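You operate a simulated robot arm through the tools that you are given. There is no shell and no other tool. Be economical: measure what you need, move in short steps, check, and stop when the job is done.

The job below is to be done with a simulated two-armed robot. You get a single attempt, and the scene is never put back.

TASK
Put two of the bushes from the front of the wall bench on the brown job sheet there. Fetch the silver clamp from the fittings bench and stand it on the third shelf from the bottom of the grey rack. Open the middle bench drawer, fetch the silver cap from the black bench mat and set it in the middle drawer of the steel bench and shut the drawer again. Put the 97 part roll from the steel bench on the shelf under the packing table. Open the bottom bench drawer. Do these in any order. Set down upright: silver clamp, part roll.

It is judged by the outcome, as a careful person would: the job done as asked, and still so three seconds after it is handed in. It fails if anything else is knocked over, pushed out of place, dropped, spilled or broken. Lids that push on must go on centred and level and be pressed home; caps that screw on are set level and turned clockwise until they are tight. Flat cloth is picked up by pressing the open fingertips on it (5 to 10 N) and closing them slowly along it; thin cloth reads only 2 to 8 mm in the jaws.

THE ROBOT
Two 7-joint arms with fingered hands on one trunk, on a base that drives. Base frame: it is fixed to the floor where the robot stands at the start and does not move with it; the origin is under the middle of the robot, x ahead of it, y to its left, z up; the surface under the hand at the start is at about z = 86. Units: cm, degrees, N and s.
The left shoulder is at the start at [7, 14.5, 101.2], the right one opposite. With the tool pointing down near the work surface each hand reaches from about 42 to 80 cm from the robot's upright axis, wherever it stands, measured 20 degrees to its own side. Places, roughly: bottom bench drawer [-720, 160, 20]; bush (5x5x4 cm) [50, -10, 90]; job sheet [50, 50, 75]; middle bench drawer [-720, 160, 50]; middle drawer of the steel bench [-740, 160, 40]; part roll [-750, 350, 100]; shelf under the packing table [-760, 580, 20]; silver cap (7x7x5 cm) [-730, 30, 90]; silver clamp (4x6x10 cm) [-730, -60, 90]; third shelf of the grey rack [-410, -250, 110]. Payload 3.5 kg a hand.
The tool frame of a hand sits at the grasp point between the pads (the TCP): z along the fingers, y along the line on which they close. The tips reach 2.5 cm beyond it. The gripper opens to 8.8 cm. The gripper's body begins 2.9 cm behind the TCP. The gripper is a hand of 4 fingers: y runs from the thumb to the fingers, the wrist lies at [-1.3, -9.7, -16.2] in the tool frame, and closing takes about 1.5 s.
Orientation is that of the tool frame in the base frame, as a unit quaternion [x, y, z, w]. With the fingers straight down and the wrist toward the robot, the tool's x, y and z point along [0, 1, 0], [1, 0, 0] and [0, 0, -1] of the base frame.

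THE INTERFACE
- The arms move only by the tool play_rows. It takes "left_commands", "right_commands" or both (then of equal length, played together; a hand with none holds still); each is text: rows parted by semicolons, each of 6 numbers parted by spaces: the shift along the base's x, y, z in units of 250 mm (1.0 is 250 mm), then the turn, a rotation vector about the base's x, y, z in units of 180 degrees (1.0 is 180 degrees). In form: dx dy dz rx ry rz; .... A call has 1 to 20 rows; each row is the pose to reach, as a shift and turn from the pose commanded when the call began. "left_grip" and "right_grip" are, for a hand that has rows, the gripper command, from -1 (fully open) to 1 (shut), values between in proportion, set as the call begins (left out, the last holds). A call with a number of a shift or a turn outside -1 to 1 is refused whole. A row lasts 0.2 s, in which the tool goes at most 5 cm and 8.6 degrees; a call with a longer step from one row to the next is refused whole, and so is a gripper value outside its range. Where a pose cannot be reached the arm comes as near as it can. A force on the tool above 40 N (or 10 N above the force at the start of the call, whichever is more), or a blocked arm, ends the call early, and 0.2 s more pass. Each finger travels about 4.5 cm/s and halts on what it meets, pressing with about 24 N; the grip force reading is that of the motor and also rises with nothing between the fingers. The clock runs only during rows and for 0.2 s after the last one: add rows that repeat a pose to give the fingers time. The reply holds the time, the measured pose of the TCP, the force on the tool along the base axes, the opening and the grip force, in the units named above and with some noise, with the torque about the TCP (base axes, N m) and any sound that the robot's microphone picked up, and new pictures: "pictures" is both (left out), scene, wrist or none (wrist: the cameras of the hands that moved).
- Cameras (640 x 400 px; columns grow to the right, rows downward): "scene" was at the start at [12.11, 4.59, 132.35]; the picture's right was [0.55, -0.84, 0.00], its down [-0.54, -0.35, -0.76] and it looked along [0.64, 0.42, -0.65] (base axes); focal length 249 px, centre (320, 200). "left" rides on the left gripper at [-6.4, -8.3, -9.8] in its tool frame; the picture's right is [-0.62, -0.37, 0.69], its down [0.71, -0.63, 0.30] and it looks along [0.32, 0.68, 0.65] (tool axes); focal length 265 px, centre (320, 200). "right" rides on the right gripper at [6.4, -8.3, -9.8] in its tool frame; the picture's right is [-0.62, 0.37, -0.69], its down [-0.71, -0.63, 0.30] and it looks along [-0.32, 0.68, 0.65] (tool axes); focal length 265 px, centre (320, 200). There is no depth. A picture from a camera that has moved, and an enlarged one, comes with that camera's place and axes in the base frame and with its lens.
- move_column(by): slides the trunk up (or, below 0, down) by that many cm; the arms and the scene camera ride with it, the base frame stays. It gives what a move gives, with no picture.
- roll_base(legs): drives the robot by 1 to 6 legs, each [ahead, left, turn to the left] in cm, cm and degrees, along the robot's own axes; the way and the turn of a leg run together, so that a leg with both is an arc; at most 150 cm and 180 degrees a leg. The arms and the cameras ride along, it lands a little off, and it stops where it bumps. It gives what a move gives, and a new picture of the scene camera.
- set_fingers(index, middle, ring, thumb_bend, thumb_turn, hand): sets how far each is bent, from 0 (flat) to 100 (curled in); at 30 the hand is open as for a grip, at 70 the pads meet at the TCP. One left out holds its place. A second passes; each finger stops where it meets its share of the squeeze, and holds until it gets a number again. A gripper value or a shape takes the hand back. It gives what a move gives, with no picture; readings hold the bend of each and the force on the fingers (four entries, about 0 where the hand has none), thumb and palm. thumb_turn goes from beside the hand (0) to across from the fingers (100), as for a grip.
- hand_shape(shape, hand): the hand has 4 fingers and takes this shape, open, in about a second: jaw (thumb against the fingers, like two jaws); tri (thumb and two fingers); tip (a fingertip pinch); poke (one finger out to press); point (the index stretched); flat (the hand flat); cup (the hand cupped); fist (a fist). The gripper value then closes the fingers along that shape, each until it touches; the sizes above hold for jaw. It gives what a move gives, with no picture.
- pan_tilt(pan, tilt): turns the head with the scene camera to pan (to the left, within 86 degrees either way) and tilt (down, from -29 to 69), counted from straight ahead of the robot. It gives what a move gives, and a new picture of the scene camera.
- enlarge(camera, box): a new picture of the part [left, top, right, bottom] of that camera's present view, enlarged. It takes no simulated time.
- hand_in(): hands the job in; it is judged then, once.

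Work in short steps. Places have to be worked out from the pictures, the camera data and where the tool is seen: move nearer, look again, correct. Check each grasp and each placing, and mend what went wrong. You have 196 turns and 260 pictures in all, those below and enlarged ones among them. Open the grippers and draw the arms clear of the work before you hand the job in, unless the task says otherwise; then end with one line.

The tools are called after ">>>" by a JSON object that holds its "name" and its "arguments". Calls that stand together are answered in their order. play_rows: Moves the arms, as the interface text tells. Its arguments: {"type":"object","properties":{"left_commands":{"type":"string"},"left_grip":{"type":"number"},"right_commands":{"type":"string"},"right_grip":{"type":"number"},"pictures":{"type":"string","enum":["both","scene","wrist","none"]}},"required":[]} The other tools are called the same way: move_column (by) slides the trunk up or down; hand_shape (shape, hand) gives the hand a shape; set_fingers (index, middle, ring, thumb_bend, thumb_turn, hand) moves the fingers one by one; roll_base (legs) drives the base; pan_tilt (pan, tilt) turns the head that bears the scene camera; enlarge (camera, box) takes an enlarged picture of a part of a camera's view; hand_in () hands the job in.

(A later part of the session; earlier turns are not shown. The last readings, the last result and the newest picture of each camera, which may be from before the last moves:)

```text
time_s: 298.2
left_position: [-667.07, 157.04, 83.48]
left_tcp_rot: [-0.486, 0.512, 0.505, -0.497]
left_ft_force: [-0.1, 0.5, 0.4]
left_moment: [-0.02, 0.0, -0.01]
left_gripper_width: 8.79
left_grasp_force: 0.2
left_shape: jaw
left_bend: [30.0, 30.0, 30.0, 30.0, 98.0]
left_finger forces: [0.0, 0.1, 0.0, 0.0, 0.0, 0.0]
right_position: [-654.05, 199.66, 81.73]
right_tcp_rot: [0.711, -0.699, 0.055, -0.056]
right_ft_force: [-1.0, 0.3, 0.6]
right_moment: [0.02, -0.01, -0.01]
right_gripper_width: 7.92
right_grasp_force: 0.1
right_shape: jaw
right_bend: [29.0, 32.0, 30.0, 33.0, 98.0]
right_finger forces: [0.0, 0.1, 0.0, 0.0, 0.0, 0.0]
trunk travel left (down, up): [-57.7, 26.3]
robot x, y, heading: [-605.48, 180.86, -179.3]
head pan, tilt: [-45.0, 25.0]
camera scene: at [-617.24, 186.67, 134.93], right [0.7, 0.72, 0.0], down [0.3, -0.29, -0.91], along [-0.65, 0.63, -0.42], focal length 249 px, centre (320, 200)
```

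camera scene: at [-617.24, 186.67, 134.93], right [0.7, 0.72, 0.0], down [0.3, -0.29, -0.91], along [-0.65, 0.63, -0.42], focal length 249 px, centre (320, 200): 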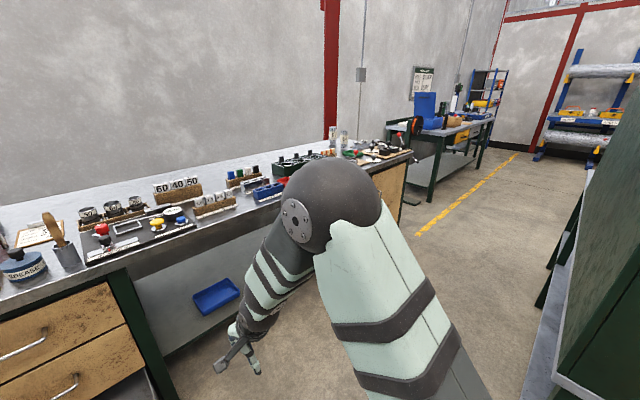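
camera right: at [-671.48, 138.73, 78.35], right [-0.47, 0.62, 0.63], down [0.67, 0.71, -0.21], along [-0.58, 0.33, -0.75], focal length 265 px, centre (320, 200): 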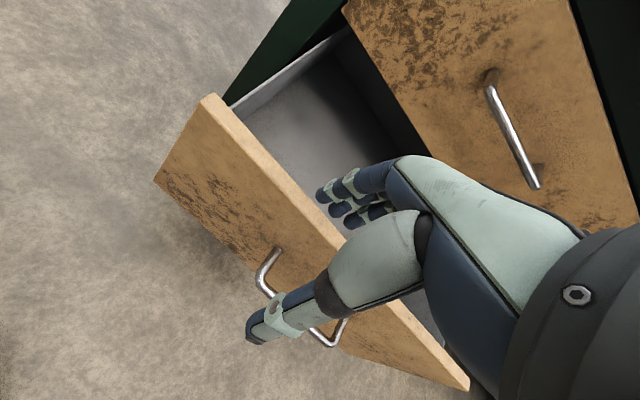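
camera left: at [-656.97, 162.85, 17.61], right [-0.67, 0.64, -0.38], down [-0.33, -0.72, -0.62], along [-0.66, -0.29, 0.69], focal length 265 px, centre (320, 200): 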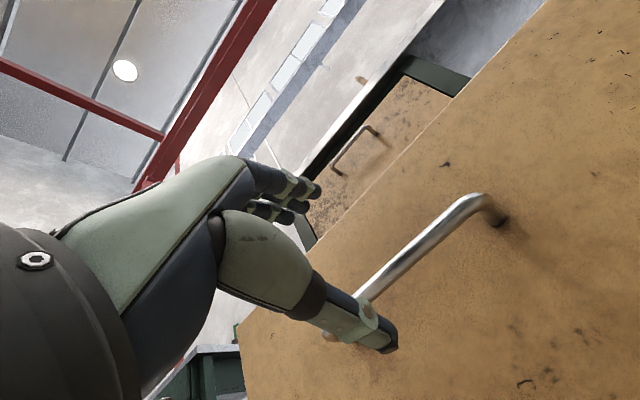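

I restore the left hand to fingers-down and raise both hands above bench height before moving north.

>>> {"name": "play_rows", "arguments": {"left_commands": "0 0 0.09 0 -0.045 0;0 0 0.18 0 -0.09 0;0 0 0.27 0 -0.135 0;0 0 0.36 0 -0.18 0;0 0 0.45 0 -0.225 0;0 0 0.54 0 -0.27 0;0.04 0 0.63 0 -0.315 0;0.08 0 0.72 0 -0.36 0;0.12 0 0.81 0 -0.405 0;0.16 0 0.9 0 -0.45 0;0.2 0 1 0 -0.495 0;0.2 0 1 0 -0.495 0", "right_commands": "0 0 0.1 0 0.005 0;0 0 0.2 0 0.01 0;0 0 0.3 0 0.015 0;0 0 0.4 0 0.02 0;0 0 0.5 0 0.025 0;0 0 0.6 0 0.03 0;0 0 0.7 0 0.035 0;0 0 0.8 0 0.04 0;0 0 0.9 0 0.045 0;0 0 1 0 0.05 0;0 0 1 0 0.05 0;0 0 1 0 0.05 0", "right_grip": -1, "pictures": "none"}}

>>> {"name": "roll_base", "arguments": {"legs": [[14, 0, 0], [18, -60, 0], [12, -80, 0]]}}

>>> {"name": "pan_tilt", "arguments": {"pan": -15, "tilt": 35}}

```text
time_s: 300.8
left_position: [-662.21, 157.18, 108.39]
left_tcp_rot: [-0.701, 0.713, 0.02, 0.004]
left_ft_force: [0.5, -0.5, -0.3]
left_moment: [-0.03, -0.02, -0.01]
left_gripper_width: 8.79
left_grasp_force: 0.1
left_shape: jaw
left_bend: [30.0, 30.0, 30.0, 30.0, 98.0]
left_finger forces: [0.0, 0.1, 0.0, 0.0, 0.0, 0.0]
right_position: [-654.05, 199.66, 106.58]
right_tcp_rot: [0.713, -0.702, -0.002, 0.0]
right_ft_force: [0.3, -0.2, 0.7]
right_moment: [0.01, -0.02, -0.02]
right_gripper_width: 8.77
right_grasp_force: 0.0
right_shape: jaw
right_bend: [30.0, 30.0, 30.0, 30.0, 98.0]
right_finger forces: [0.0, 0.1, 0.0, 0.0, 0.0, 0.0]
trunk travel left (down, up): [-57.7, 26.3]
robot x, y, heading: [-605.7, 180.37, -179.3]
head pan, tilt: [-45.0, 25.0]
```

```text
time_s: 309.2
left_position: [-708.7, 296.71, 108.38]
left_tcp_rot: [0.707, -0.707, -0.018, -0.005]
left_ft_force: [0.1, 0.6, 0.3]
left_moment: [0.0, -0.03, 0.0]
left_gripper_width: 8.81
left_grasp_force: 0.1
left_shape: jaw
left_bend: [30.0, 30.0, 30.0, 30.0, 98.0]
left_finger forces: [0.1, 0.0, 0.1, 0.1, 0.0, 0.0]
right_position: [-701.34, 339.41, 106.73]
right_tcp_rot: [0.719, -0.695, -0.001, 0.001]
right_ft_force: [0.2, -0.6, 0.6]
right_moment: [0.02, 0.0, 0.04]
right_gripper_width: 8.75
right_grasp_force: 0.1
right_shape: jaw
right_bend: [30.0, 30.0, 30.0, 30.0, 98.0]
right_finger forces: [0.0, 0.0, 0.1, 0.0, 0.1, 0.1]
trunk travel left (down, up): [-57.7, 26.3]
robot x, y, heading: [-652.76, 321.03, -178.2]
head pan, tilt: [-45.0, 25.0]
camera scene: at [-664.29, 327.12, 134.94], right [0.68, 0.73, 0.0], down [0.31, -0.29, -0.91], along [-0.66, 0.62, -0.42], focal length 249 px, centre (320, 200)
```

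scene: 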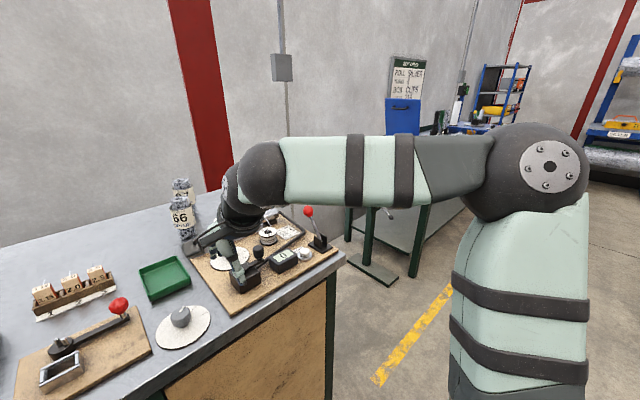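

```text
time_s: 310.2
left_position: [-708.66, 296.68, 108.32]
left_tcp_rot: [0.707, -0.707, -0.02, -0.005]
left_ft_force: [0.0, 0.2, 0.6]
left_moment: [0.04, -0.02, 0.0]
left_gripper_width: 8.77
left_grasp_force: 0.1
left_shape: jaw
left_bend: [30.0, 30.0, 30.0, 30.0, 98.0]
left_finger forces: [0.0, 0.0, 0.0, 0.0, 0.0, 0.0]
right_position: [-701.39, 339.44, 106.62]
right_tcp_rot: [0.719, -0.695, -0.001, -0.001]
right_ft_force: [0.7, -0.7, 0.1]
right_moment: [-0.02, 0.03, -0.02]
right_gripper_width: 8.76
right_grasp_force: 0.1
right_shape: jaw
right_bend: [30.0, 30.0, 30.0, 30.0, 98.0]
right_finger forces: [0.0, 0.0, 0.0, 0.0, 0.1, 0.0]
trunk travel left (down, up): [-57.7, 26.3]
robot x, y, heading: [-652.44, 321.3, -177.9]
head pan, tilt: [-15.0, 35.0]
camera scene: at [-666.13, 322.84, 133.36], right [0.23, 0.97, 0.0], down [0.56, -0.13, -0.82], along [-0.8, 0.19, -0.57], focal length 249 px, centre (320, 200)
```

scene: 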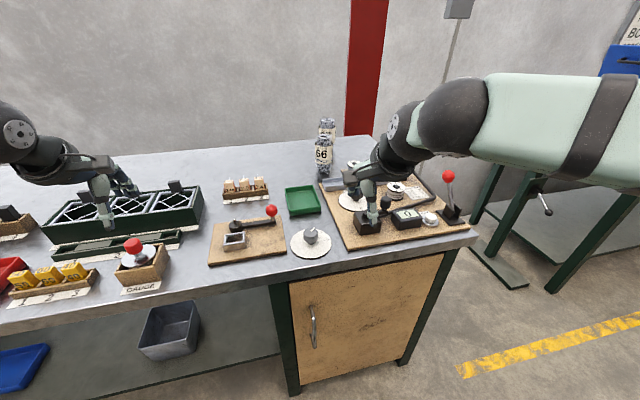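

>>> {"name": "enlarge", "arguments": {"camera": "scene", "box": [270, 100, 400, 210]}}

```text
3.64 times, centred on (335, 155) of scene
camera zoom: at [-666.13, 322.84, 133.36], right [0.23, 0.97, 0.0], down [0.56, -0.13, -0.82], along [-0.8, 0.19, -0.57], focal length 906 px, centre (266, 364)
```

zoom: 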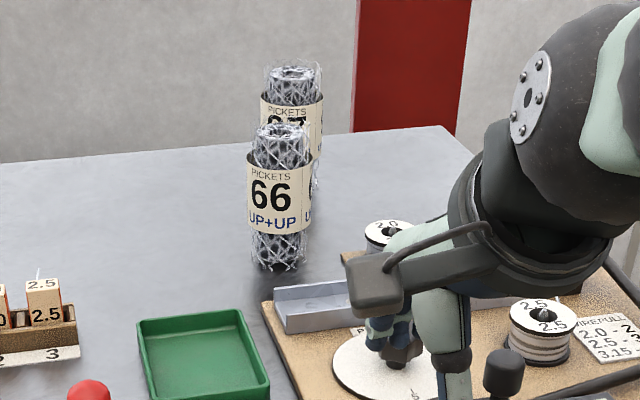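

Two rolls: 66 in front, 97 just behind it. I check the right wrist camera for a better fix.

>>> {"name": "play_rows", "arguments": {"right_commands": "0 0 0.1 0 0 0;0 0 0.2 0 0 0", "pictures": "wrist"}}

```text
time_s: 310.8
left_position: [-708.56, 296.68, 108.38]
left_tcp_rot: [-0.706, 0.708, 0.019, 0.005]
left_ft_force: [0.0, -0.3, 0.7]
left_moment: [0.0, -0.03, 0.01]
left_gripper_width: 8.78
left_grasp_force: 0.0
left_shape: jaw
left_bend: [30.0, 30.0, 30.0, 30.0, 98.0]
left_finger forces: [0.0, 0.0, 0.1, 0.0, 0.0, 0.0]
right_position: [-701.38, 339.18, 111.64]
right_tcp_rot: [0.719, -0.695, -0.002, -0.001]
right_ft_force: [-0.1, -1.3, 1.0]
right_moment: [0.03, 0.0, 0.01]
right_gripper_width: 8.79
right_grasp_force: 0.1
right_shape: jaw
right_bend: [30.0, 30.0, 30.0, 30.0, 98.0]
right_finger forces: [0.1, 0.1, 0.1, 0.0, 0.1, 0.0]
trunk travel left (down, up): [-57.7, 26.3]
robot x, y, heading: [-652.67, 320.82, -178.2]
head pan, tilt: [-15.0, 35.0]
camera right: at [-692.74, 333.03, 121.45], right [-0.39, 0.6, 0.7], down [0.6, 0.74, -0.3], along [-0.7, 0.3, -0.65], focal length 265 px, centre (320, 200)
```

right: 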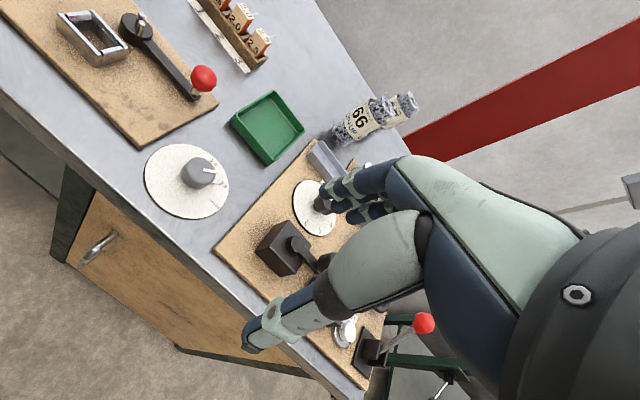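

I raise the trunk and move closer for a steeper view of the rolls.

>>> {"name": "move_column", "arguments": {"by": 20}}

>>> {"name": "roll_base", "arguments": {"legs": [[17, 0, -1.5]]}}

>>> {"name": "pan_tilt", "arguments": {"pan": -12, "tilt": 35}}

>>> {"name": "enlarge", "arguments": {"camera": "scene", "box": [260, 120, 420, 280]}}

```text
time_s: 312.9
left_position: [-708.7, 296.78, 128.36]
left_tcp_rot: [-0.706, 0.708, 0.019, 0.005]
left_ft_force: [-0.4, 0.3, 0.1]
left_moment: [0.02, 0.04, 0.04]
left_gripper_width: 8.8
left_grasp_force: 0.2
left_shape: jaw
left_bend: [30.0, 30.0, 30.0, 30.0, 98.0]
left_finger forces: [0.0, 0.1, 0.1, 0.0, 0.0, 0.0]
right_position: [-701.42, 339.23, 131.57]
right_tcp_rot: [0.72, -0.694, -0.001, 0.0]
right_ft_force: [0.0, 0.1, -0.4]
right_moment: [0.02, -0.01, -0.01]
right_gripper_width: 8.79
right_grasp_force: 0.1
right_shape: jaw
right_bend: [30.0, 30.0, 30.0, 30.0, 98.0]
right_finger forces: [0.1, 0.0, 0.0, 0.0, 0.0, 0.1]
trunk travel left (down, up): [-77.7, 6.3]
robot x, y, heading: [-652.84, 321.12, -178.2]
head pan, tilt: [-15.0, 35.0]
```

```text
time_s: 314.4
left_position: [-726.0, 297.84, 128.54]
left_tcp_rot: [-0.698, 0.716, 0.021, 0.003]
left_ft_force: [-0.5, -0.8, -0.2]
left_moment: [0.01, 0.0, -0.02]
left_gripper_width: 8.79
left_grasp_force: 0.1
left_shape: jaw
left_bend: [30.0, 30.0, 30.0, 30.0, 98.0]
left_finger forces: [0.0, 0.0, 0.0, 0.1, 0.1, 0.0]
right_position: [-717.42, 340.23, 131.78]
right_tcp_rot: [0.71, -0.704, -0.002, 0.001]
right_ft_force: [-0.3, 0.4, 0.0]
right_moment: [0.02, -0.01, 0.0]
right_gripper_width: 8.78
right_grasp_force: 0.1
right_shape: jaw
right_bend: [30.0, 30.0, 30.0, 30.0, 98.0]
right_finger forces: [0.0, 0.0, 0.0, 0.1, 0.0, 0.1]
trunk travel left (down, up): [-77.7, 6.3]
robot x, y, heading: [-669.38, 320.41, -179.7]
head pan, tilt: [-15.0, 35.0]
camera scene: at [-682.57, 322.85, 153.41], right [0.25, 0.97, 0.0], down [0.55, -0.15, -0.82], along [-0.79, 0.21, -0.57], focal length 249 px, centre (320, 200)
```

scene: 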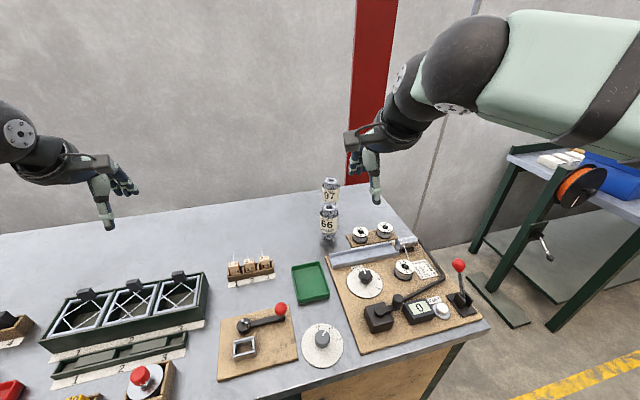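

```text
time_s: 315.0
left_position: [-726.21, 297.85, 128.54]
left_tcp_rot: [-0.697, 0.716, 0.02, 0.004]
left_ft_force: [-1.1, -0.1, 0.6]
left_moment: [-0.03, 0.03, 0.02]
left_gripper_width: 8.78
left_grasp_force: 0.0
left_shape: jaw
left_bend: [30.0, 30.0, 30.0, 30.0, 98.0]
left_finger forces: [0.1, 0.0, 0.1, 0.0, 0.0, 0.1]
right_position: [-717.72, 340.22, 131.61]
right_tcp_rot: [0.71, -0.704, -0.001, 0.0]
right_ft_force: [-0.4, 0.6, -0.2]
right_moment: [0.0, 0.01, 0.0]
right_gripper_width: 8.78
right_grasp_force: 0.1
right_shape: jaw
right_bend: [30.0, 30.0, 30.0, 30.0, 98.0]
right_finger forces: [0.0, 0.0, 0.0, 0.1, 0.0, 0.0]
trunk travel left (down, up): [-77.7, 6.3]
robot x, y, heading: [-669.44, 320.55, -179.5]
head pan, tilt: [-12.0, 35.0]
camera scene: at [-682.96, 322.41, 153.38], right [0.2, 0.98, 0.0], down [0.56, -0.12, -0.82], along [-0.8, 0.17, -0.57], focal length 249 px, centre (320, 200)
```

scene: 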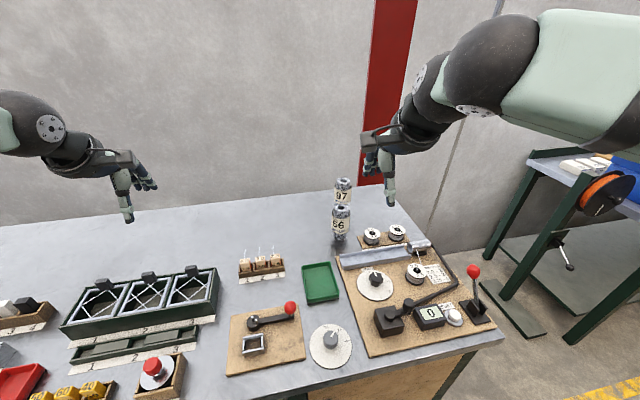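

```text
2.50 times, centred on (340, 200) of scene
camera zoom: at [-682.96, 322.41, 153.38], right [0.2, 0.98, 0.0], down [0.56, -0.12, -0.82], along [-0.8, 0.17, -0.57], focal length 623 px, centre (270, 200)
```

zoom: 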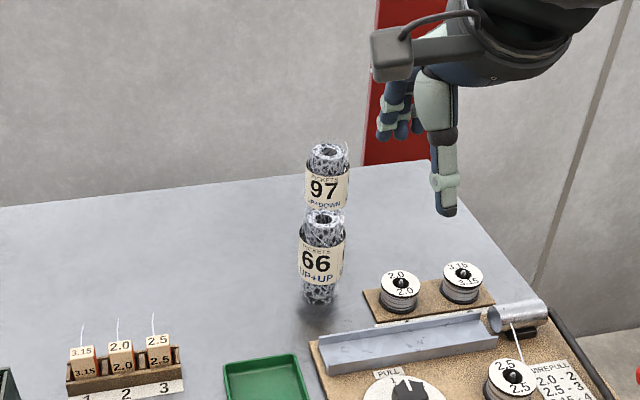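

"97" confirmed: it stands behind 66 at about [-763, 349], best reached from the bench's north end. I look at the space there.

>>> {"name": "pan_tilt", "arguments": {"pan": -60, "tilt": 35}}

```text
time_s: 316.2
left_position: [-726.29, 297.78, 128.49]
left_tcp_rot: [-0.697, 0.717, 0.019, 0.005]
left_ft_force: [-0.8, 0.0, 0.0]
left_moment: [-0.03, 0.02, 0.0]
left_gripper_width: 8.8
left_grasp_force: 0.1
left_shape: jaw
left_bend: [30.0, 30.0, 30.0, 30.0, 98.0]
left_finger forces: [0.0, 0.1, 0.0, 0.0, 0.0, 0.1]
right_position: [-717.86, 340.22, 131.59]
right_tcp_rot: [0.71, -0.704, -0.002, 0.0]
right_ft_force: [0.2, -0.7, 0.2]
right_moment: [0.01, 0.0, 0.02]
right_gripper_width: 8.77
right_grasp_force: 0.1
right_shape: jaw
right_bend: [30.0, 30.0, 30.0, 30.0, 98.0]
right_finger forces: [0.0, 0.0, 0.0, 0.0, 0.0, 0.0]
trunk travel left (down, up): [-77.7, 6.3]
robot x, y, heading: [-669.56, 321.05, -179.8]
head pan, tilt: [-60.0, 35.0]
camera scene: at [-678.91, 328.23, 153.36], right [0.86, 0.51, 0.0], down [0.29, -0.49, -0.82], along [-0.41, 0.71, -0.57], focal length 249 px, centre (320, 200)
```

scene: 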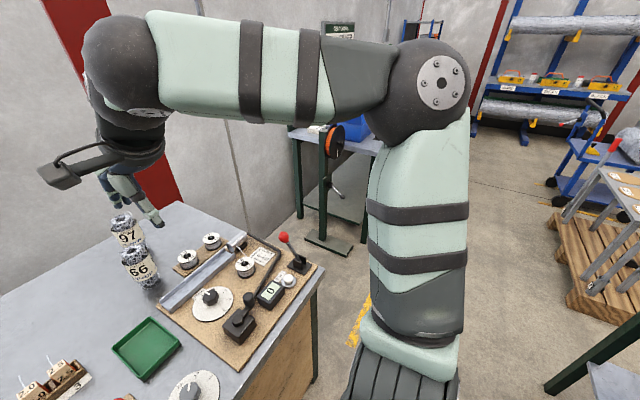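

There is an 80 cm gap at the bench's north end. I back out, go north, turn to face south, and strafe west into the gap.

>>> {"name": "roll_base", "arguments": {"legs": [[-20, 0, 0], [0, -94, 0], [0, 0, 90]]}}

>>> {"name": "pan_tilt", "arguments": {"pan": -40, "tilt": 40}}

```text
time_s: 326.1
left_position: [-626.15, 356.39, 128.33]
left_tcp_rot: [1.0, 0.0, -0.016, 0.01]
left_ft_force: [0.3, -0.5, 0.5]
left_moment: [-0.01, 0.01, -0.02]
left_gripper_width: 8.81
left_grasp_force: 0.1
left_shape: jaw
left_bend: [30.0, 30.0, 30.0, 30.0, 98.0]
left_finger forces: [0.1, 0.1, 0.0, 0.0, 0.0, 0.0]
right_position: [-668.7, 363.67, 131.58]
right_tcp_rot: [1.0, 0.019, -0.001, 0.002]
right_ft_force: [-0.3, -0.1, 1.0]
right_moment: [-0.02, 0.02, 0.0]
right_gripper_width: 8.77
right_grasp_force: 0.0
right_shape: jaw
right_bend: [30.0, 30.0, 30.0, 30.0, 98.0]
right_finger forces: [0.0, 0.0, 0.0, 0.0, 0.1, 0.0]
trunk travel left (down, up): [-77.7, 6.3]
robot x, y, heading: [-650.6, 412.83, -88.0]
head pan, tilt: [-60.0, 35.0]
camera scene: at [-657.96, 402.8, 153.36], right [-0.53, 0.85, 0.0], down [0.49, 0.3, -0.82], along [-0.69, -0.43, -0.57], focal length 249 px, centre (320, 200)
```

scene: 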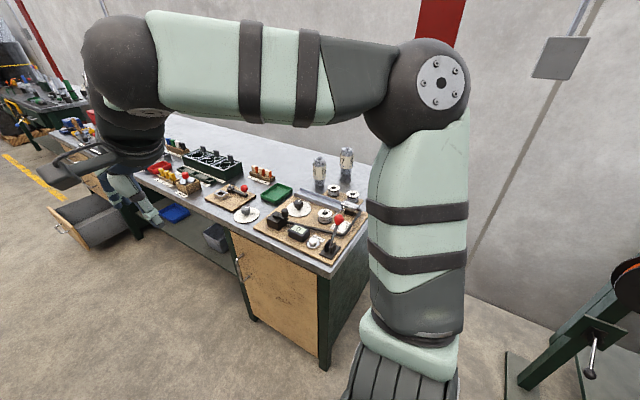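

```text
time_s: 326.9
left_position: [-626.24, 356.38, 128.51]
left_tcp_rot: [1.0, 0.0, -0.017, 0.011]
left_ft_force: [-0.2, -1.0, -1.1]
left_moment: [-0.08, -0.01, 0.03]
left_gripper_width: 8.79
left_grasp_force: 0.0
left_shape: jaw
left_bend: [30.0, 30.0, 30.0, 30.0, 98.0]
left_finger forces: [0.1, 0.0, 0.0, 0.0, 0.0, 0.0]
right_position: [-668.77, 363.52, 131.59]
right_tcp_rot: [1.0, 0.018, -0.001, 0.002]
right_ft_force: [0.0, -0.9, 0.0]
right_moment: [0.04, -0.02, -0.05]
right_gripper_width: 8.78
right_grasp_force: 0.0
right_shape: jaw
right_bend: [30.0, 30.0, 30.0, 30.0, 98.0]
right_finger forces: [0.0, 0.0, 0.0, 0.1, 0.0, 0.1]
trunk travel left (down, up): [-77.7, 6.3]
robot x, y, heading: [-650.72, 412.3, -88.2]
head pan, tilt: [-40.0, 40.0]
camera scene: at [-655.7, 400.77, 152.61], right [-0.79, 0.62, 0.0], down [0.4, 0.51, -0.77], along [-0.47, -0.6, -0.64], focal length 249 px, centre (320, 200)
```

scene: 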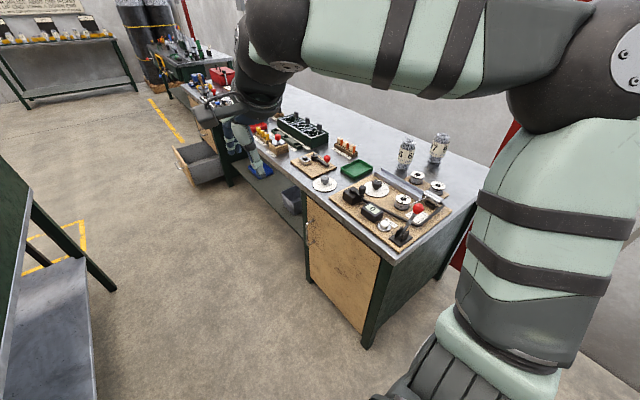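

97 stands at about [-768.5, 351]. I strafe west into the gap to x≈-735.

>>> {"name": "roll_base", "arguments": {"legs": [[0, -60, -2], [0, -22, 0]]}}

>>> {"name": "pan_tilt", "arguments": {"pan": -25, "tilt": 45}}

```text
time_s: 331.6
left_position: [-709.57, 354.46, 128.29]
left_tcp_rot: [1.0, -0.014, -0.019, 0.011]
left_ft_force: [0.0, 0.3, 0.3]
left_moment: [0.0, 0.01, -0.02]
left_gripper_width: 8.77
left_grasp_force: 0.0
left_shape: jaw
left_bend: [30.0, 30.0, 30.0, 30.0, 98.0]
left_finger forces: [0.0, 0.0, 0.0, 0.1, 0.0, 0.0]
right_position: [-751.83, 362.97, 131.62]
right_tcp_rot: [1.0, 0.003, -0.003, 0.002]
right_ft_force: [-0.3, 0.3, 0.2]
right_moment: [-0.02, 0.02, -0.01]
right_gripper_width: 8.74
right_grasp_force: 0.0
right_shape: jaw
right_bend: [30.0, 30.0, 30.0, 30.0, 98.0]
right_finger forces: [0.0, 0.0, 0.1, 0.1, 0.1, 0.0]
trunk travel left (down, up): [-77.7, 6.3]
robot x, y, heading: [-732.37, 411.17, -89.7]
head pan, tilt: [-40.0, 40.0]
camera scene: at [-737.65, 399.7, 152.62], right [-0.77, 0.64, 0.0], down [0.41, 0.49, -0.77], along [-0.49, -0.59, -0.64], focal length 249 px, centre (320, 200)
```

scene: 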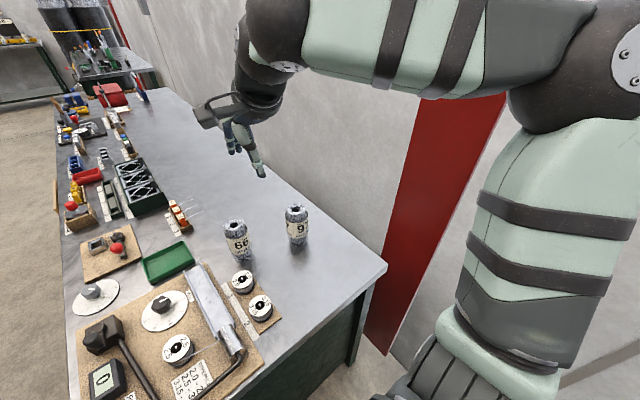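

```text
time_s: 332.3
left_position: [-710.05, 354.46, 128.48]
left_tcp_rot: [1.0, -0.016, -0.016, 0.01]
left_ft_force: [-0.9, -0.2, -0.6]
left_moment: [0.02, -0.02, -0.01]
left_gripper_width: 8.8
left_grasp_force: 0.0
left_shape: jaw
left_bend: [30.0, 30.0, 30.0, 30.0, 98.0]
left_finger forces: [0.1, 0.0, 0.1, 0.0, 0.0, 0.0]
right_position: [-752.39, 363.05, 131.53]
right_tcp_rot: [1.0, 0.002, -0.001, 0.001]
right_ft_force: [0.7, 0.2, 0.2]
right_moment: [0.01, 0.0, 0.02]
right_gripper_width: 8.78
right_grasp_force: 0.0
right_shape: jaw
right_bend: [30.0, 30.0, 30.0, 30.0, 98.0]
right_finger forces: [0.0, 0.0, 0.0, 0.1, 0.1, 0.1]
trunk travel left (down, up): [-77.7, 6.3]
robot x, y, heading: [-732.89, 410.94, -90.0]
head pan, tilt: [-25.0, 45.0]
camera scene: at [-736.13, 398.85, 151.88], right [-0.91, 0.42, 0.0], down [0.3, 0.64, -0.71], along [-0.3, -0.64, -0.71], focal length 249 px, centre (320, 200)
```

scene: 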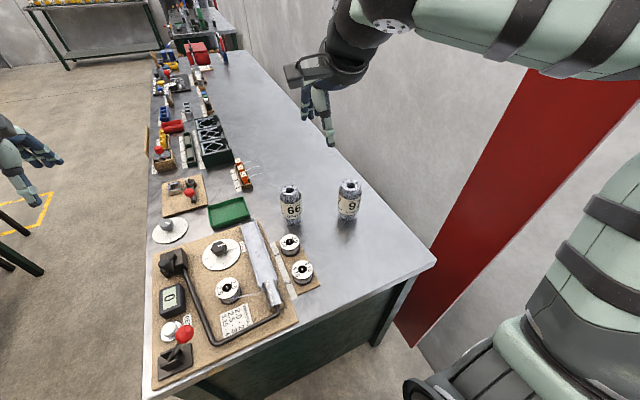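

97's base is at [-769.6, 350.2], top ≈ z 99. I bring the right hand above it.

>>> {"name": "play_rows", "arguments": {"right_commands": "-0.115 -0.087 -0.083 0 0 0;-0.23 -0.174 -0.167 0 0 0;-0.345 -0.26 -0.25 0 0 0;-0.46 -0.347 -0.333 0 0 0;-0.575 -0.433 -0.417 0 0 0;-0.69 -0.52 -0.5 0 0 0;-0.69 -0.52 -0.65 0 0 0;-0.69 -0.52 -0.72 0 0 0;-0.69 -0.52 -0.72 0 0 0", "right_grip": -1}}

```text
time_s: 334.3
left_position: [-709.91, 354.4, 128.36]
left_tcp_rot: [1.0, -0.015, -0.017, 0.01]
left_ft_force: [0.1, 0.2, 0.1]
left_moment: [0.0, -0.01, -0.01]
left_gripper_width: 8.78
left_grasp_force: 0.0
left_shape: jaw
left_bend: [30.0, 30.0, 30.0, 30.0, 98.0]
left_finger forces: [0.0, 0.1, 0.0, 0.0, 0.0, 0.0]
right_position: [-769.7, 350.2, 113.5]
right_tcp_rot: [1.0, 0.002, -0.001, 0.002]
right_ft_force: [0.0, -0.1, -0.9]
right_moment: [-0.03, 0.01, 0.05]
right_gripper_width: 8.76
right_grasp_force: 0.0
right_shape: jaw
right_bend: [30.0, 30.0, 30.0, 30.0, 98.0]
right_finger forces: [0.1, 0.0, 0.0, 0.1, 0.1, 0.0]
trunk travel left (down, up): [-77.7, 6.3]
robot x, y, heading: [-732.63, 411.47, -89.8]
head pan, tilt: [-25.0, 45.0]
camera scene: at [-736.04, 398.84, 151.88], right [-0.91, 0.42, 0.0], down [0.3, 0.64, -0.71], along [-0.3, -0.64, -0.71], focal length 249 px, centre (320, 200)
camera right: at [-763.07, 358.54, 123.33], right [-0.62, -0.37, 0.7], down [-0.72, 0.63, -0.3], along [-0.32, -0.69, -0.65], focal length 265 px, centre (320, 200)
```

scene: 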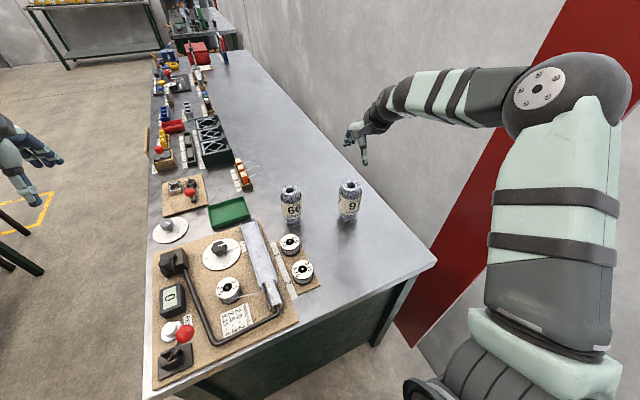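
right: 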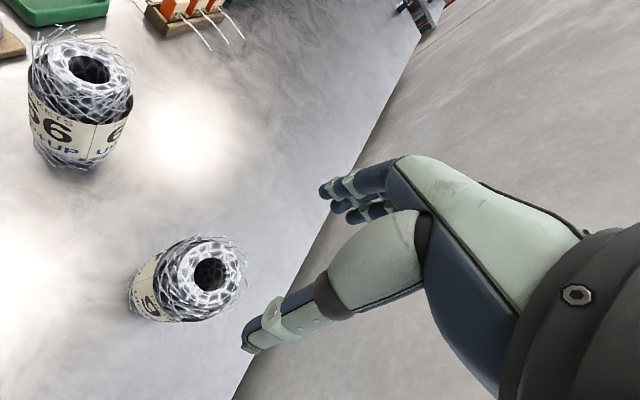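

The roll's axis is at about [-768.8, 350.3]. I descend to z 96 around its upper part.

>>> {"name": "play_rows", "arguments": {"right_commands": "0.03 0.004 -0.1 0 0 0;0.03 0.004 -0.25 0 0 0;0.03 0.004 -0.4 0 0 0;0.03 0.004 -0.52 0 0 0;0.03 0.004 -0.6 0 0 0;0.03 0.004 -0.68 0 0 0;0.03 0.004 -0.68 0 0 0", "pictures": "wrist"}}

```text
time_s: 336.0
left_position: [-709.8, 354.93, 128.61]
left_tcp_rot: [1.0, -0.016, -0.018, 0.012]
left_ft_force: [1.3, 0.7, 1.1]
left_moment: [0.03, -0.02, 0.0]
left_gripper_width: 8.81
left_grasp_force: 0.1
left_shape: jaw
left_bend: [30.0, 30.0, 30.0, 30.0, 98.0]
left_finger forces: [0.0, 0.1, 0.0, 0.0, 0.0, 0.0]
right_position: [-768.57, 349.46, 97.97]
right_tcp_rot: [1.0, 0.005, 0.0, 0.017]
right_ft_force: [3.4, 6.4, 20.8]
right_moment: [0.05, 0.03, -0.04]
right_gripper_width: 8.81
right_grasp_force: 0.0
right_shape: jaw
right_bend: [28.0, 30.0, 30.0, 29.0, 97.0]
right_finger forces: [9.7, 0.0, 0.7, 0.0, 17.3, 0.0]
trunk travel left (down, up): [-77.7, 6.3]
robot x, y, heading: [-732.83, 411.28, -89.8]
head pan, tilt: [-25.0, 45.0]
stopped in row 7 (right hand): the force on the tool passed its limit at 42 N (the readings are from after the stop); the commanded pose is now the measured one
camera right: at [-761.93, 358.25, 107.52], right [-0.62, -0.35, 0.71], down [-0.72, 0.61, -0.33], along [-0.32, -0.71, -0.63], focal length 265 px, centre (320, 200)
```

right: 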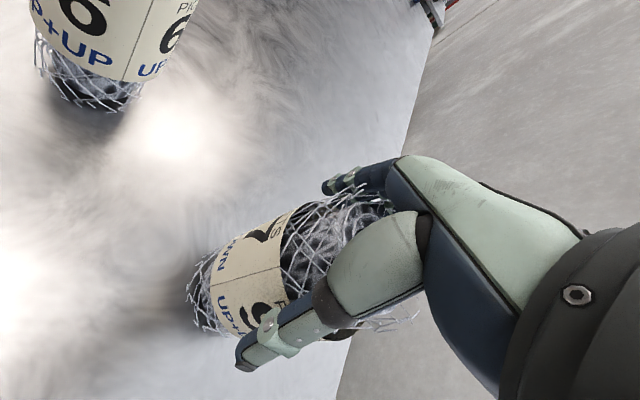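

The roll is snug between thumb and fingers with its top at the palm. I ease up half a centimetre and close.

>>> {"name": "play_rows", "arguments": {"right_commands": "0 0.01 0.02 0 0 0;0 0.01 0.03 0 0 0;0 0.01 0.03 0 0 0", "pictures": "none"}}

>>> {"name": "play_rows", "arguments": {"right_commands": "0 0 0 0 0 0;0 0 0 0 0 0;0 0 0 0 0 0;0 0 0 0 0 0;0 0 0 0 0 0;0 0 0 0 0 0", "right_grip": 1}}

```text
time_s: 336.8
left_position: [-709.94, 354.53, 128.53]
left_tcp_rot: [1.0, -0.016, -0.018, 0.011]
left_ft_force: [0.3, 0.4, 0.4]
left_moment: [-0.02, 0.04, 0.0]
left_gripper_width: 8.8
left_grasp_force: 0.0
left_shape: jaw
left_bend: [30.0, 30.0, 30.0, 30.0, 98.0]
left_finger forces: [0.0, 0.0, 0.0, 0.1, 0.0, 0.1]
right_position: [-768.5, 349.96, 97.95]
right_tcp_rot: [1.0, 0.003, -0.001, 0.011]
right_ft_force: [2.2, -0.3, 3.9]
right_moment: [-0.16, 0.07, 0.03]
right_gripper_width: 8.81
right_grasp_force: 0.0
right_shape: jaw
right_bend: [27.0, 30.0, 30.0, 29.0, 97.0]
right_finger forces: [10.6, 0.0, 1.3, 0.0, 9.3, 0.1]
trunk travel left (down, up): [-77.7, 6.3]
robot x, y, heading: [-732.69, 411.42, -90.1]
head pan, tilt: [-25.0, 45.0]
```

```text
time_s: 338.2
left_position: [-710.04, 354.41, 128.44]
left_tcp_rot: [1.0, -0.016, -0.018, 0.01]
left_ft_force: [-0.2, -0.1, 1.0]
left_moment: [-0.02, 0.04, 0.0]
left_gripper_width: 8.79
left_grasp_force: 0.1
left_shape: jaw
left_bend: [30.0, 30.0, 30.0, 30.0, 98.0]
left_finger forces: [0.0, 0.1, 0.1, 0.0, 0.1, 0.0]
right_position: [-768.59, 349.86, 98.19]
right_tcp_rot: [1.0, 0.003, -0.001, 0.011]
right_ft_force: [1.7, -1.8, 2.3]
right_moment: [-0.35, -0.04, 0.08]
right_gripper_width: 5.37
right_grasp_force: 24.3
right_shape: jaw
right_bend: [74.0, 40.0, 34.0, 63.0, 98.0]
right_finger forces: [17.7, 13.7, 6.1, 0.1, 32.7, 0.1]
trunk travel left (down, up): [-77.7, 6.3]
robot x, y, heading: [-732.4, 410.83, -90.0]
head pan, tilt: [-25.0, 45.0]
camera scene: at [-735.96, 398.88, 151.88], right [-0.91, 0.42, 0.0], down [0.3, 0.64, -0.71], along [-0.3, -0.64, -0.71], focal length 249 px, centre (320, 200)
camera right: at [-762.07, 358.36, 107.74], right [-0.62, -0.36, 0.7], down [-0.72, 0.62, -0.32], along [-0.32, -0.7, -0.64], focal length 265 px, centre (320, 200)
```

scene: 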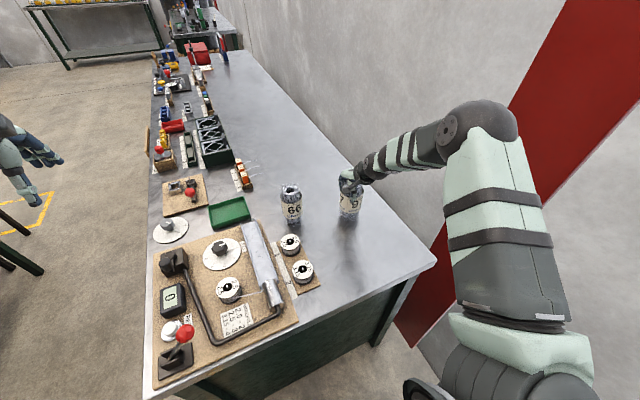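
right: 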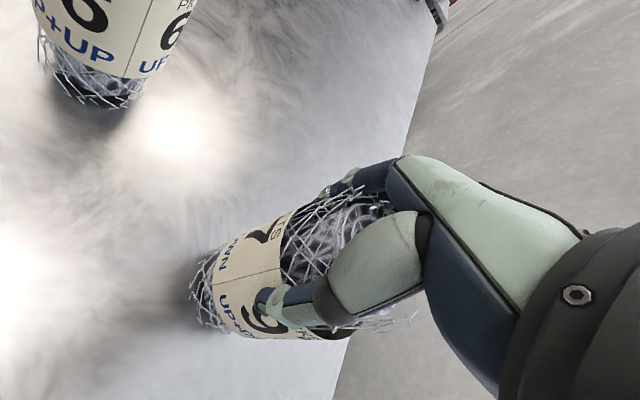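

Gripped. I lift and draw it back toward me.

>>> {"name": "play_rows", "arguments": {"right_commands": "0 0 0.1 0 0 0;0 0 0.25 0 0 0;0 0 0.42 0 0 0;0 0 0.6 0 0 0;0 0 0.8 0 0 0;0.1 0.05 0.94 0 0 0;0.22 0.15 1 0 0 0;0.36 0.25 1 0 0 0;0.5 0.37 1 0 0 0;0.64 0.5 1 0 0 0;0.64 0.5 1 0 0 0"}}

```text
time_s: 340.6
left_position: [-710.2, 354.37, 128.35]
left_tcp_rot: [1.0, -0.017, -0.017, 0.01]
left_ft_force: [-0.5, -0.4, -0.3]
left_moment: [-0.01, -0.03, -0.01]
left_gripper_width: 8.77
left_grasp_force: 0.0
left_shape: jaw
left_bend: [30.0, 30.0, 30.0, 30.0, 98.0]
left_finger forces: [0.0, 0.0, 0.0, 0.0, 0.0, 0.1]
right_position: [-752.93, 362.04, 122.98]
right_tcp_rot: [1.0, 0.001, 0.009, 0.012]
right_ft_force: [-0.4, 0.0, -3.5]
right_moment: [0.0, -0.08, 0.01]
right_gripper_width: 5.27
right_grasp_force: 24.1
right_shape: jaw
right_bend: [74.0, 41.0, 35.0, 63.0, 98.0]
right_finger forces: [14.5, 12.4, 5.2, 0.0, 30.5, 0.0]
right hand out of reach, approached as far as the arm can: row 9, 10
trunk travel left (down, up): [-77.7, 6.3]
robot x, y, heading: [-732.42, 410.73, -90.0]
head pan, tilt: [-25.0, 45.0]
camera scene: at [-736.3, 398.79, 151.86], right [-0.91, 0.42, 0.0], down [0.3, 0.64, -0.71], along [-0.3, -0.64, -0.71], focal length 249 px, centre (320, 200)
camera right: at [-746.59, 370.62, 132.76], right [-0.63, -0.35, 0.69], down [-0.71, 0.62, -0.33], along [-0.31, -0.7, -0.64], focal length 265 px, centre (320, 200)
```

scene: 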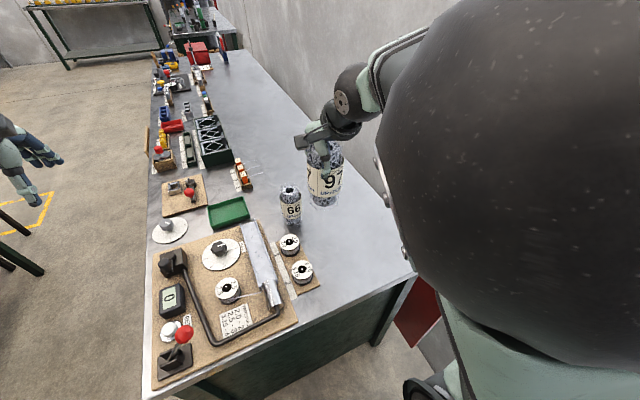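
right: 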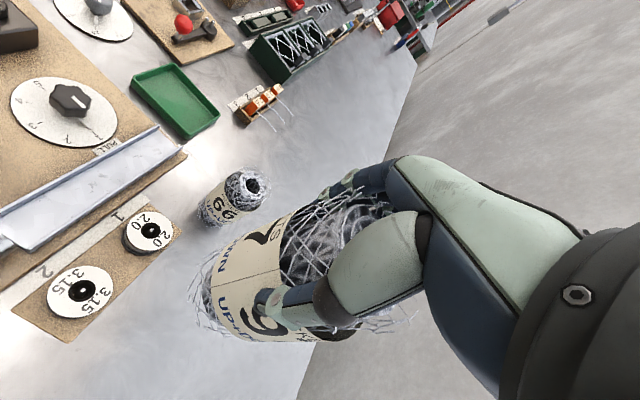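

The roll hangs upright in the hand. I strafe back east, then turn to face west.

>>> {"name": "roll_base", "arguments": {"legs": [[0, 92, 0], [0, 0, -90]]}}

>>> {"name": "pan_tilt", "arguments": {"pan": -55, "tilt": 30}}

```text
time_s: 349.1
left_position: [-698.02, 386.88, 128.52]
left_tcp_rot: [0.707, -0.707, -0.019, -0.004]
left_ft_force: [-0.2, 1.1, -1.0]
left_moment: [0.02, -0.02, 0.03]
left_gripper_width: 8.79
left_grasp_force: 0.1
left_shape: jaw
left_bend: [30.0, 30.0, 30.0, 30.0, 98.0]
left_finger forces: [0.0, 0.0, 0.0, 0.0, 0.0, 0.1]
right_position: [-691.83, 429.96, 122.82]
right_tcp_rot: [0.72, -0.694, -0.002, 0.011]
right_ft_force: [-0.1, 1.2, -2.0]
right_moment: [-0.05, -0.01, -0.01]
right_gripper_width: 5.24
right_grasp_force: 24.2
right_shape: jaw
right_bend: [74.0, 42.0, 36.0, 63.0, 98.0]
right_finger forces: [13.4, 12.1, 4.8, 0.0, 28.4, 0.1]
trunk travel left (down, up): [-77.7, 6.3]
robot x, y, heading: [-641.94, 411.44, -178.1]
head pan, tilt: [-25.0, 45.0]
camera scene: at [-654.42, 414.38, 151.88], right [0.39, 0.92, 0.0], down [0.65, -0.28, -0.71], along [-0.65, 0.28, -0.71], focal length 249 px, centre (320, 200)
```

scene: 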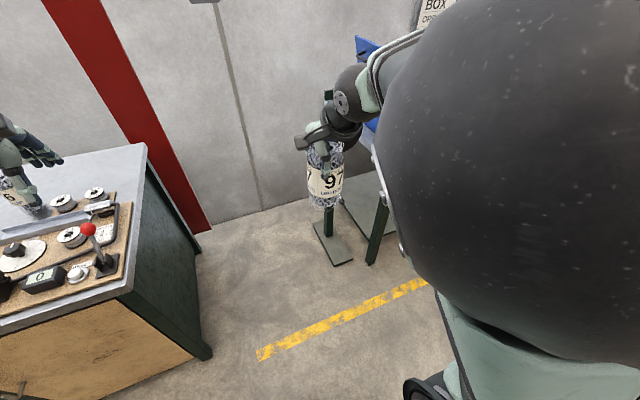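

```text
time_s: 350.0
left_position: [-698.05, 387.02, 128.42]
left_tcp_rot: [0.707, -0.707, -0.019, -0.005]
left_ft_force: [-0.4, 0.0, -0.6]
left_moment: [0.0, -0.02, -0.01]
left_gripper_width: 8.77
left_grasp_force: 0.0
left_shape: jaw
left_bend: [30.0, 30.0, 30.0, 30.0, 98.0]
left_finger forces: [0.0, 0.1, 0.1, 0.0, 0.0, 0.1]
right_position: [-691.74, 430.11, 122.85]
right_tcp_rot: [0.719, -0.695, -0.002, 0.012]
right_ft_force: [-0.6, -0.1, -3.5]
right_moment: [-0.04, 0.03, 0.02]
right_gripper_width: 5.22
right_grasp_force: 24.0
right_shape: jaw
right_bend: [74.0, 42.0, 36.0, 63.0, 98.0]
right_finger forces: [13.4, 12.0, 4.8, 0.0, 28.4, 0.0]
trunk travel left (down, up): [-77.7, 6.3]
robot x, y, heading: [-642.06, 411.24, -178.1]
head pan, tilt: [-55.0, 30.0]
camera scene: at [-652.37, 418.44, 154.13], right [0.8, 0.6, 0.0], down [0.3, -0.4, -0.87], along [-0.52, 0.69, -0.5], focal length 249 px, centre (320, 200)
```

scene: 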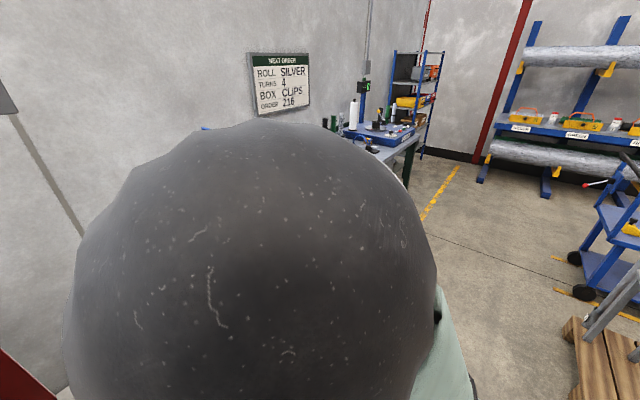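

I move north alongside the packing table, then look at it from the front.

>>> {"name": "roll_base", "arguments": {"legs": [[0, -85, -1.9], [-5, -40, 0]]}}

>>> {"name": "pan_tilt", "arguments": {"pan": 0, "tilt": 45}}

```text
time_s: 356.6
left_position: [-696.07, 512.77, 128.34]
left_tcp_rot: [-0.7, 0.714, 0.02, 0.005]
left_ft_force: [0.2, 0.3, -0.4]
left_moment: [-0.01, -0.03, 0.01]
left_gripper_width: 8.81
left_grasp_force: 0.0
left_shape: jaw
left_bend: [30.0, 30.0, 30.0, 30.0, 98.0]
left_finger forces: [0.0, 0.1, 0.0, 0.0, 0.0, 0.1]
right_position: [-688.72, 555.74, 122.95]
right_tcp_rot: [0.712, -0.702, -0.002, 0.012]
right_ft_force: [0.5, 0.5, -2.3]
right_moment: [-0.01, -0.02, 0.01]
right_gripper_width: 5.23
right_grasp_force: 24.0
right_shape: jaw
right_bend: [74.0, 42.0, 36.0, 63.0, 98.0]
right_finger forces: [13.4, 12.1, 4.8, 0.0, 28.3, 0.0]
trunk travel left (down, up): [-77.7, 6.3]
robot x, y, heading: [-639.23, 536.59, -179.1]
head pan, tilt: [-55.0, 30.0]
camera scene: at [-649.67, 543.21, 154.15], right [0.81, 0.58, 0.0], down [0.29, -0.4, -0.87], along [-0.51, 0.7, -0.5], focal length 249 px, centre (320, 200)
```

scene: 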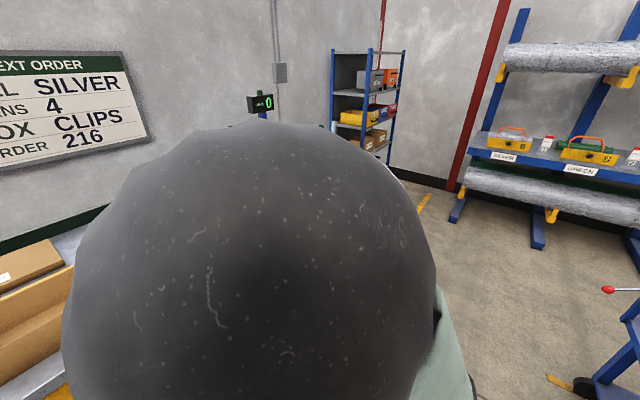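

```text
time_s: 357.9
left_position: [-695.95, 512.85, 128.38]
left_tcp_rot: [-0.7, 0.713, 0.02, 0.005]
left_ft_force: [-0.4, 0.1, -1.3]
left_moment: [-0.01, 0.02, 0.0]
left_gripper_width: 8.8
left_grasp_force: 0.1
left_shape: jaw
left_bend: [30.0, 30.0, 30.0, 30.0, 98.0]
left_finger forces: [0.1, 0.0, 0.0, 0.0, 0.0, 0.1]
right_position: [-688.83, 555.76, 122.86]
right_tcp_rot: [0.712, -0.702, -0.002, 0.013]
right_ft_force: [-0.9, 0.1, -2.3]
right_moment: [-0.05, 0.0, -0.03]
right_gripper_width: 5.24
right_grasp_force: 24.1
right_shape: jaw
right_bend: [74.0, 42.0, 36.0, 63.0, 98.0]
right_finger forces: [13.3, 12.0, 4.7, 0.0, 28.3, 0.0]
trunk travel left (down, up): [-77.7, 6.3]
robot x, y, heading: [-639.12, 535.94, -179.3]
head pan, tilt: [0.0, 45.0]
camera scene: at [-652.5, 535.95, 151.88], right [-0.01, 1.0, 0.0], down [0.71, 0.01, -0.71], along [-0.71, -0.01, -0.71], focal length 249 px, centre (320, 200)
```

scene: 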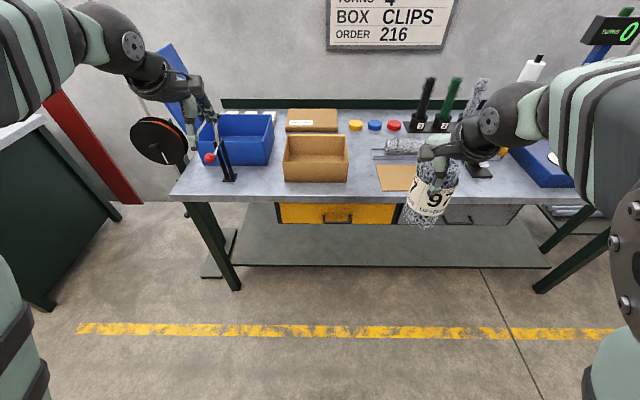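

The packing table's lower shelf (front edge x≈-729, z≈20) is free. I lower the trunk, staying clear of the table edge.

>>> {"name": "move_column", "arguments": {"by": -40}}

>>> {"name": "move_column", "arguments": {"by": -32}}

>>> {"name": "play_rows", "arguments": {"left_commands": "0.05 -0.02 -0.1 0 0 0;0.1 -0.04 -0.2 0 0 0;0.15 -0.06 -0.3 0 0 0;0.2 -0.08 -0.4 0 0 0;0.25 -0.1 -0.5 0 0 0;0.3 -0.1 -0.6 0 0 0;0.3 -0.1 -0.6 0 0 0", "right_commands": "0 0 -0.06 0 0 0;0 0 -0.12 0 0 0;0 0 -0.18 0 0 0;0 0 -0.24 0 0 0;0 0 -0.3 0 0 0;0 0 -0.36 0 0 0;0 0 -0.36 0 0 0", "pictures": "scene"}}

```text
time_s: 361.7
left_position: [-695.97, 512.94, 88.44]
left_tcp_rot: [-0.7, 0.714, 0.019, 0.005]
left_ft_force: [-0.9, -0.8, -0.1]
left_moment: [0.01, 0.0, -0.02]
left_gripper_width: 8.79
left_grasp_force: 0.0
left_shape: jaw
left_bend: [30.0, 30.0, 30.0, 30.0, 98.0]
left_finger forces: [0.0, 0.0, 0.1, 0.1, 0.0, 0.0]
right_position: [-688.9, 555.87, 82.88]
right_tcp_rot: [0.712, -0.702, -0.002, 0.013]
right_ft_force: [-0.5, 0.0, -3.2]
right_moment: [-0.07, 0.02, 0.0]
right_gripper_width: 5.23
right_grasp_force: 23.4
right_shape: jaw
right_bend: [74.0, 42.0, 36.0, 63.0, 98.0]
right_finger forces: [13.3, 12.0, 4.8, 0.0, 28.2, 0.0]
trunk travel left (down, up): [-37.7, 46.3]
robot x, y, heading: [-639.24, 536.67, -179.1]
head pan, tilt: [0.0, 45.0]
```

```text
time_s: 364.9
left_position: [-695.95, 512.95, 56.43]
left_tcp_rot: [-0.7, 0.714, 0.02, 0.004]
left_ft_force: [0.4, -0.5, 1.2]
left_moment: [0.01, 0.0, 0.02]
left_gripper_width: 8.82
left_grasp_force: 0.0
left_shape: jaw
left_bend: [30.0, 30.0, 30.0, 30.0, 98.0]
left_finger forces: [0.0, 0.1, 0.0, 0.1, 0.0, 0.0]
right_position: [-688.66, 555.73, 50.86]
right_tcp_rot: [0.712, -0.702, -0.001, 0.013]
right_ft_force: [0.0, 0.4, -2.4]
right_moment: [-0.04, 0.04, 0.0]
right_gripper_width: 5.23
right_grasp_force: 23.7
right_shape: jaw
right_bend: [74.0, 42.0, 36.0, 63.0, 98.0]
right_finger forces: [13.3, 12.0, 5.0, 0.0, 28.0, 0.0]
trunk travel left (down, up): [-5.7, 78.3]
robot x, y, heading: [-639.54, 536.1, -179.4]
head pan, tilt: [0.0, 45.0]
```

```text
time_s: 366.5
left_position: [-688.39, 510.49, 41.25]
left_tcp_rot: [-0.7, 0.714, 0.019, 0.004]
left_ft_force: [0.6, -0.4, -0.5]
left_moment: [-0.01, 0.0, 0.0]
left_gripper_width: 8.81
left_grasp_force: 0.0
left_shape: jaw
left_bend: [30.0, 30.0, 30.0, 30.0, 98.0]
left_finger forces: [0.1, 0.0, 0.1, 0.0, 0.1, 0.0]
right_position: [-688.87, 555.89, 41.89]
right_tcp_rot: [0.712, -0.702, -0.001, 0.012]
right_ft_force: [0.1, -0.2, -2.9]
right_moment: [-0.04, 0.01, 0.02]
right_gripper_width: 5.22
right_grasp_force: 24.1
right_shape: jaw
right_bend: [74.0, 42.0, 36.0, 63.0, 98.0]
right_finger forces: [13.2, 11.9, 4.8, 0.0, 27.7, 0.0]
trunk travel left (down, up): [-5.7, 78.3]
robot x, y, heading: [-639.02, 536.21, -179.5]
head pan, tilt: [0.0, 45.0]
camera scene: at [-652.47, 535.96, 79.88], right [-0.01, 1.0, 0.0], down [0.71, 0.01, -0.71], along [-0.71, -0.01, -0.71], focal length 249 px, centre (320, 200)
```

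scene: 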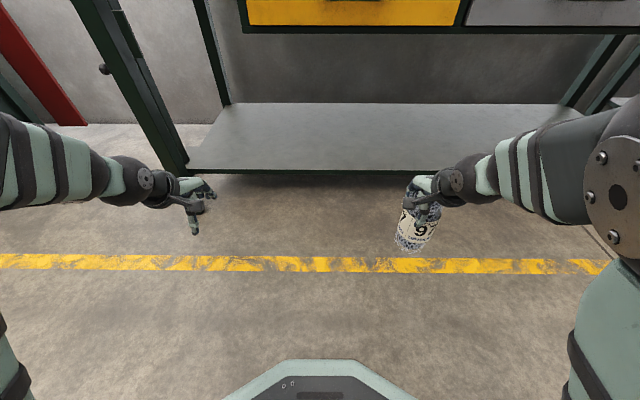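

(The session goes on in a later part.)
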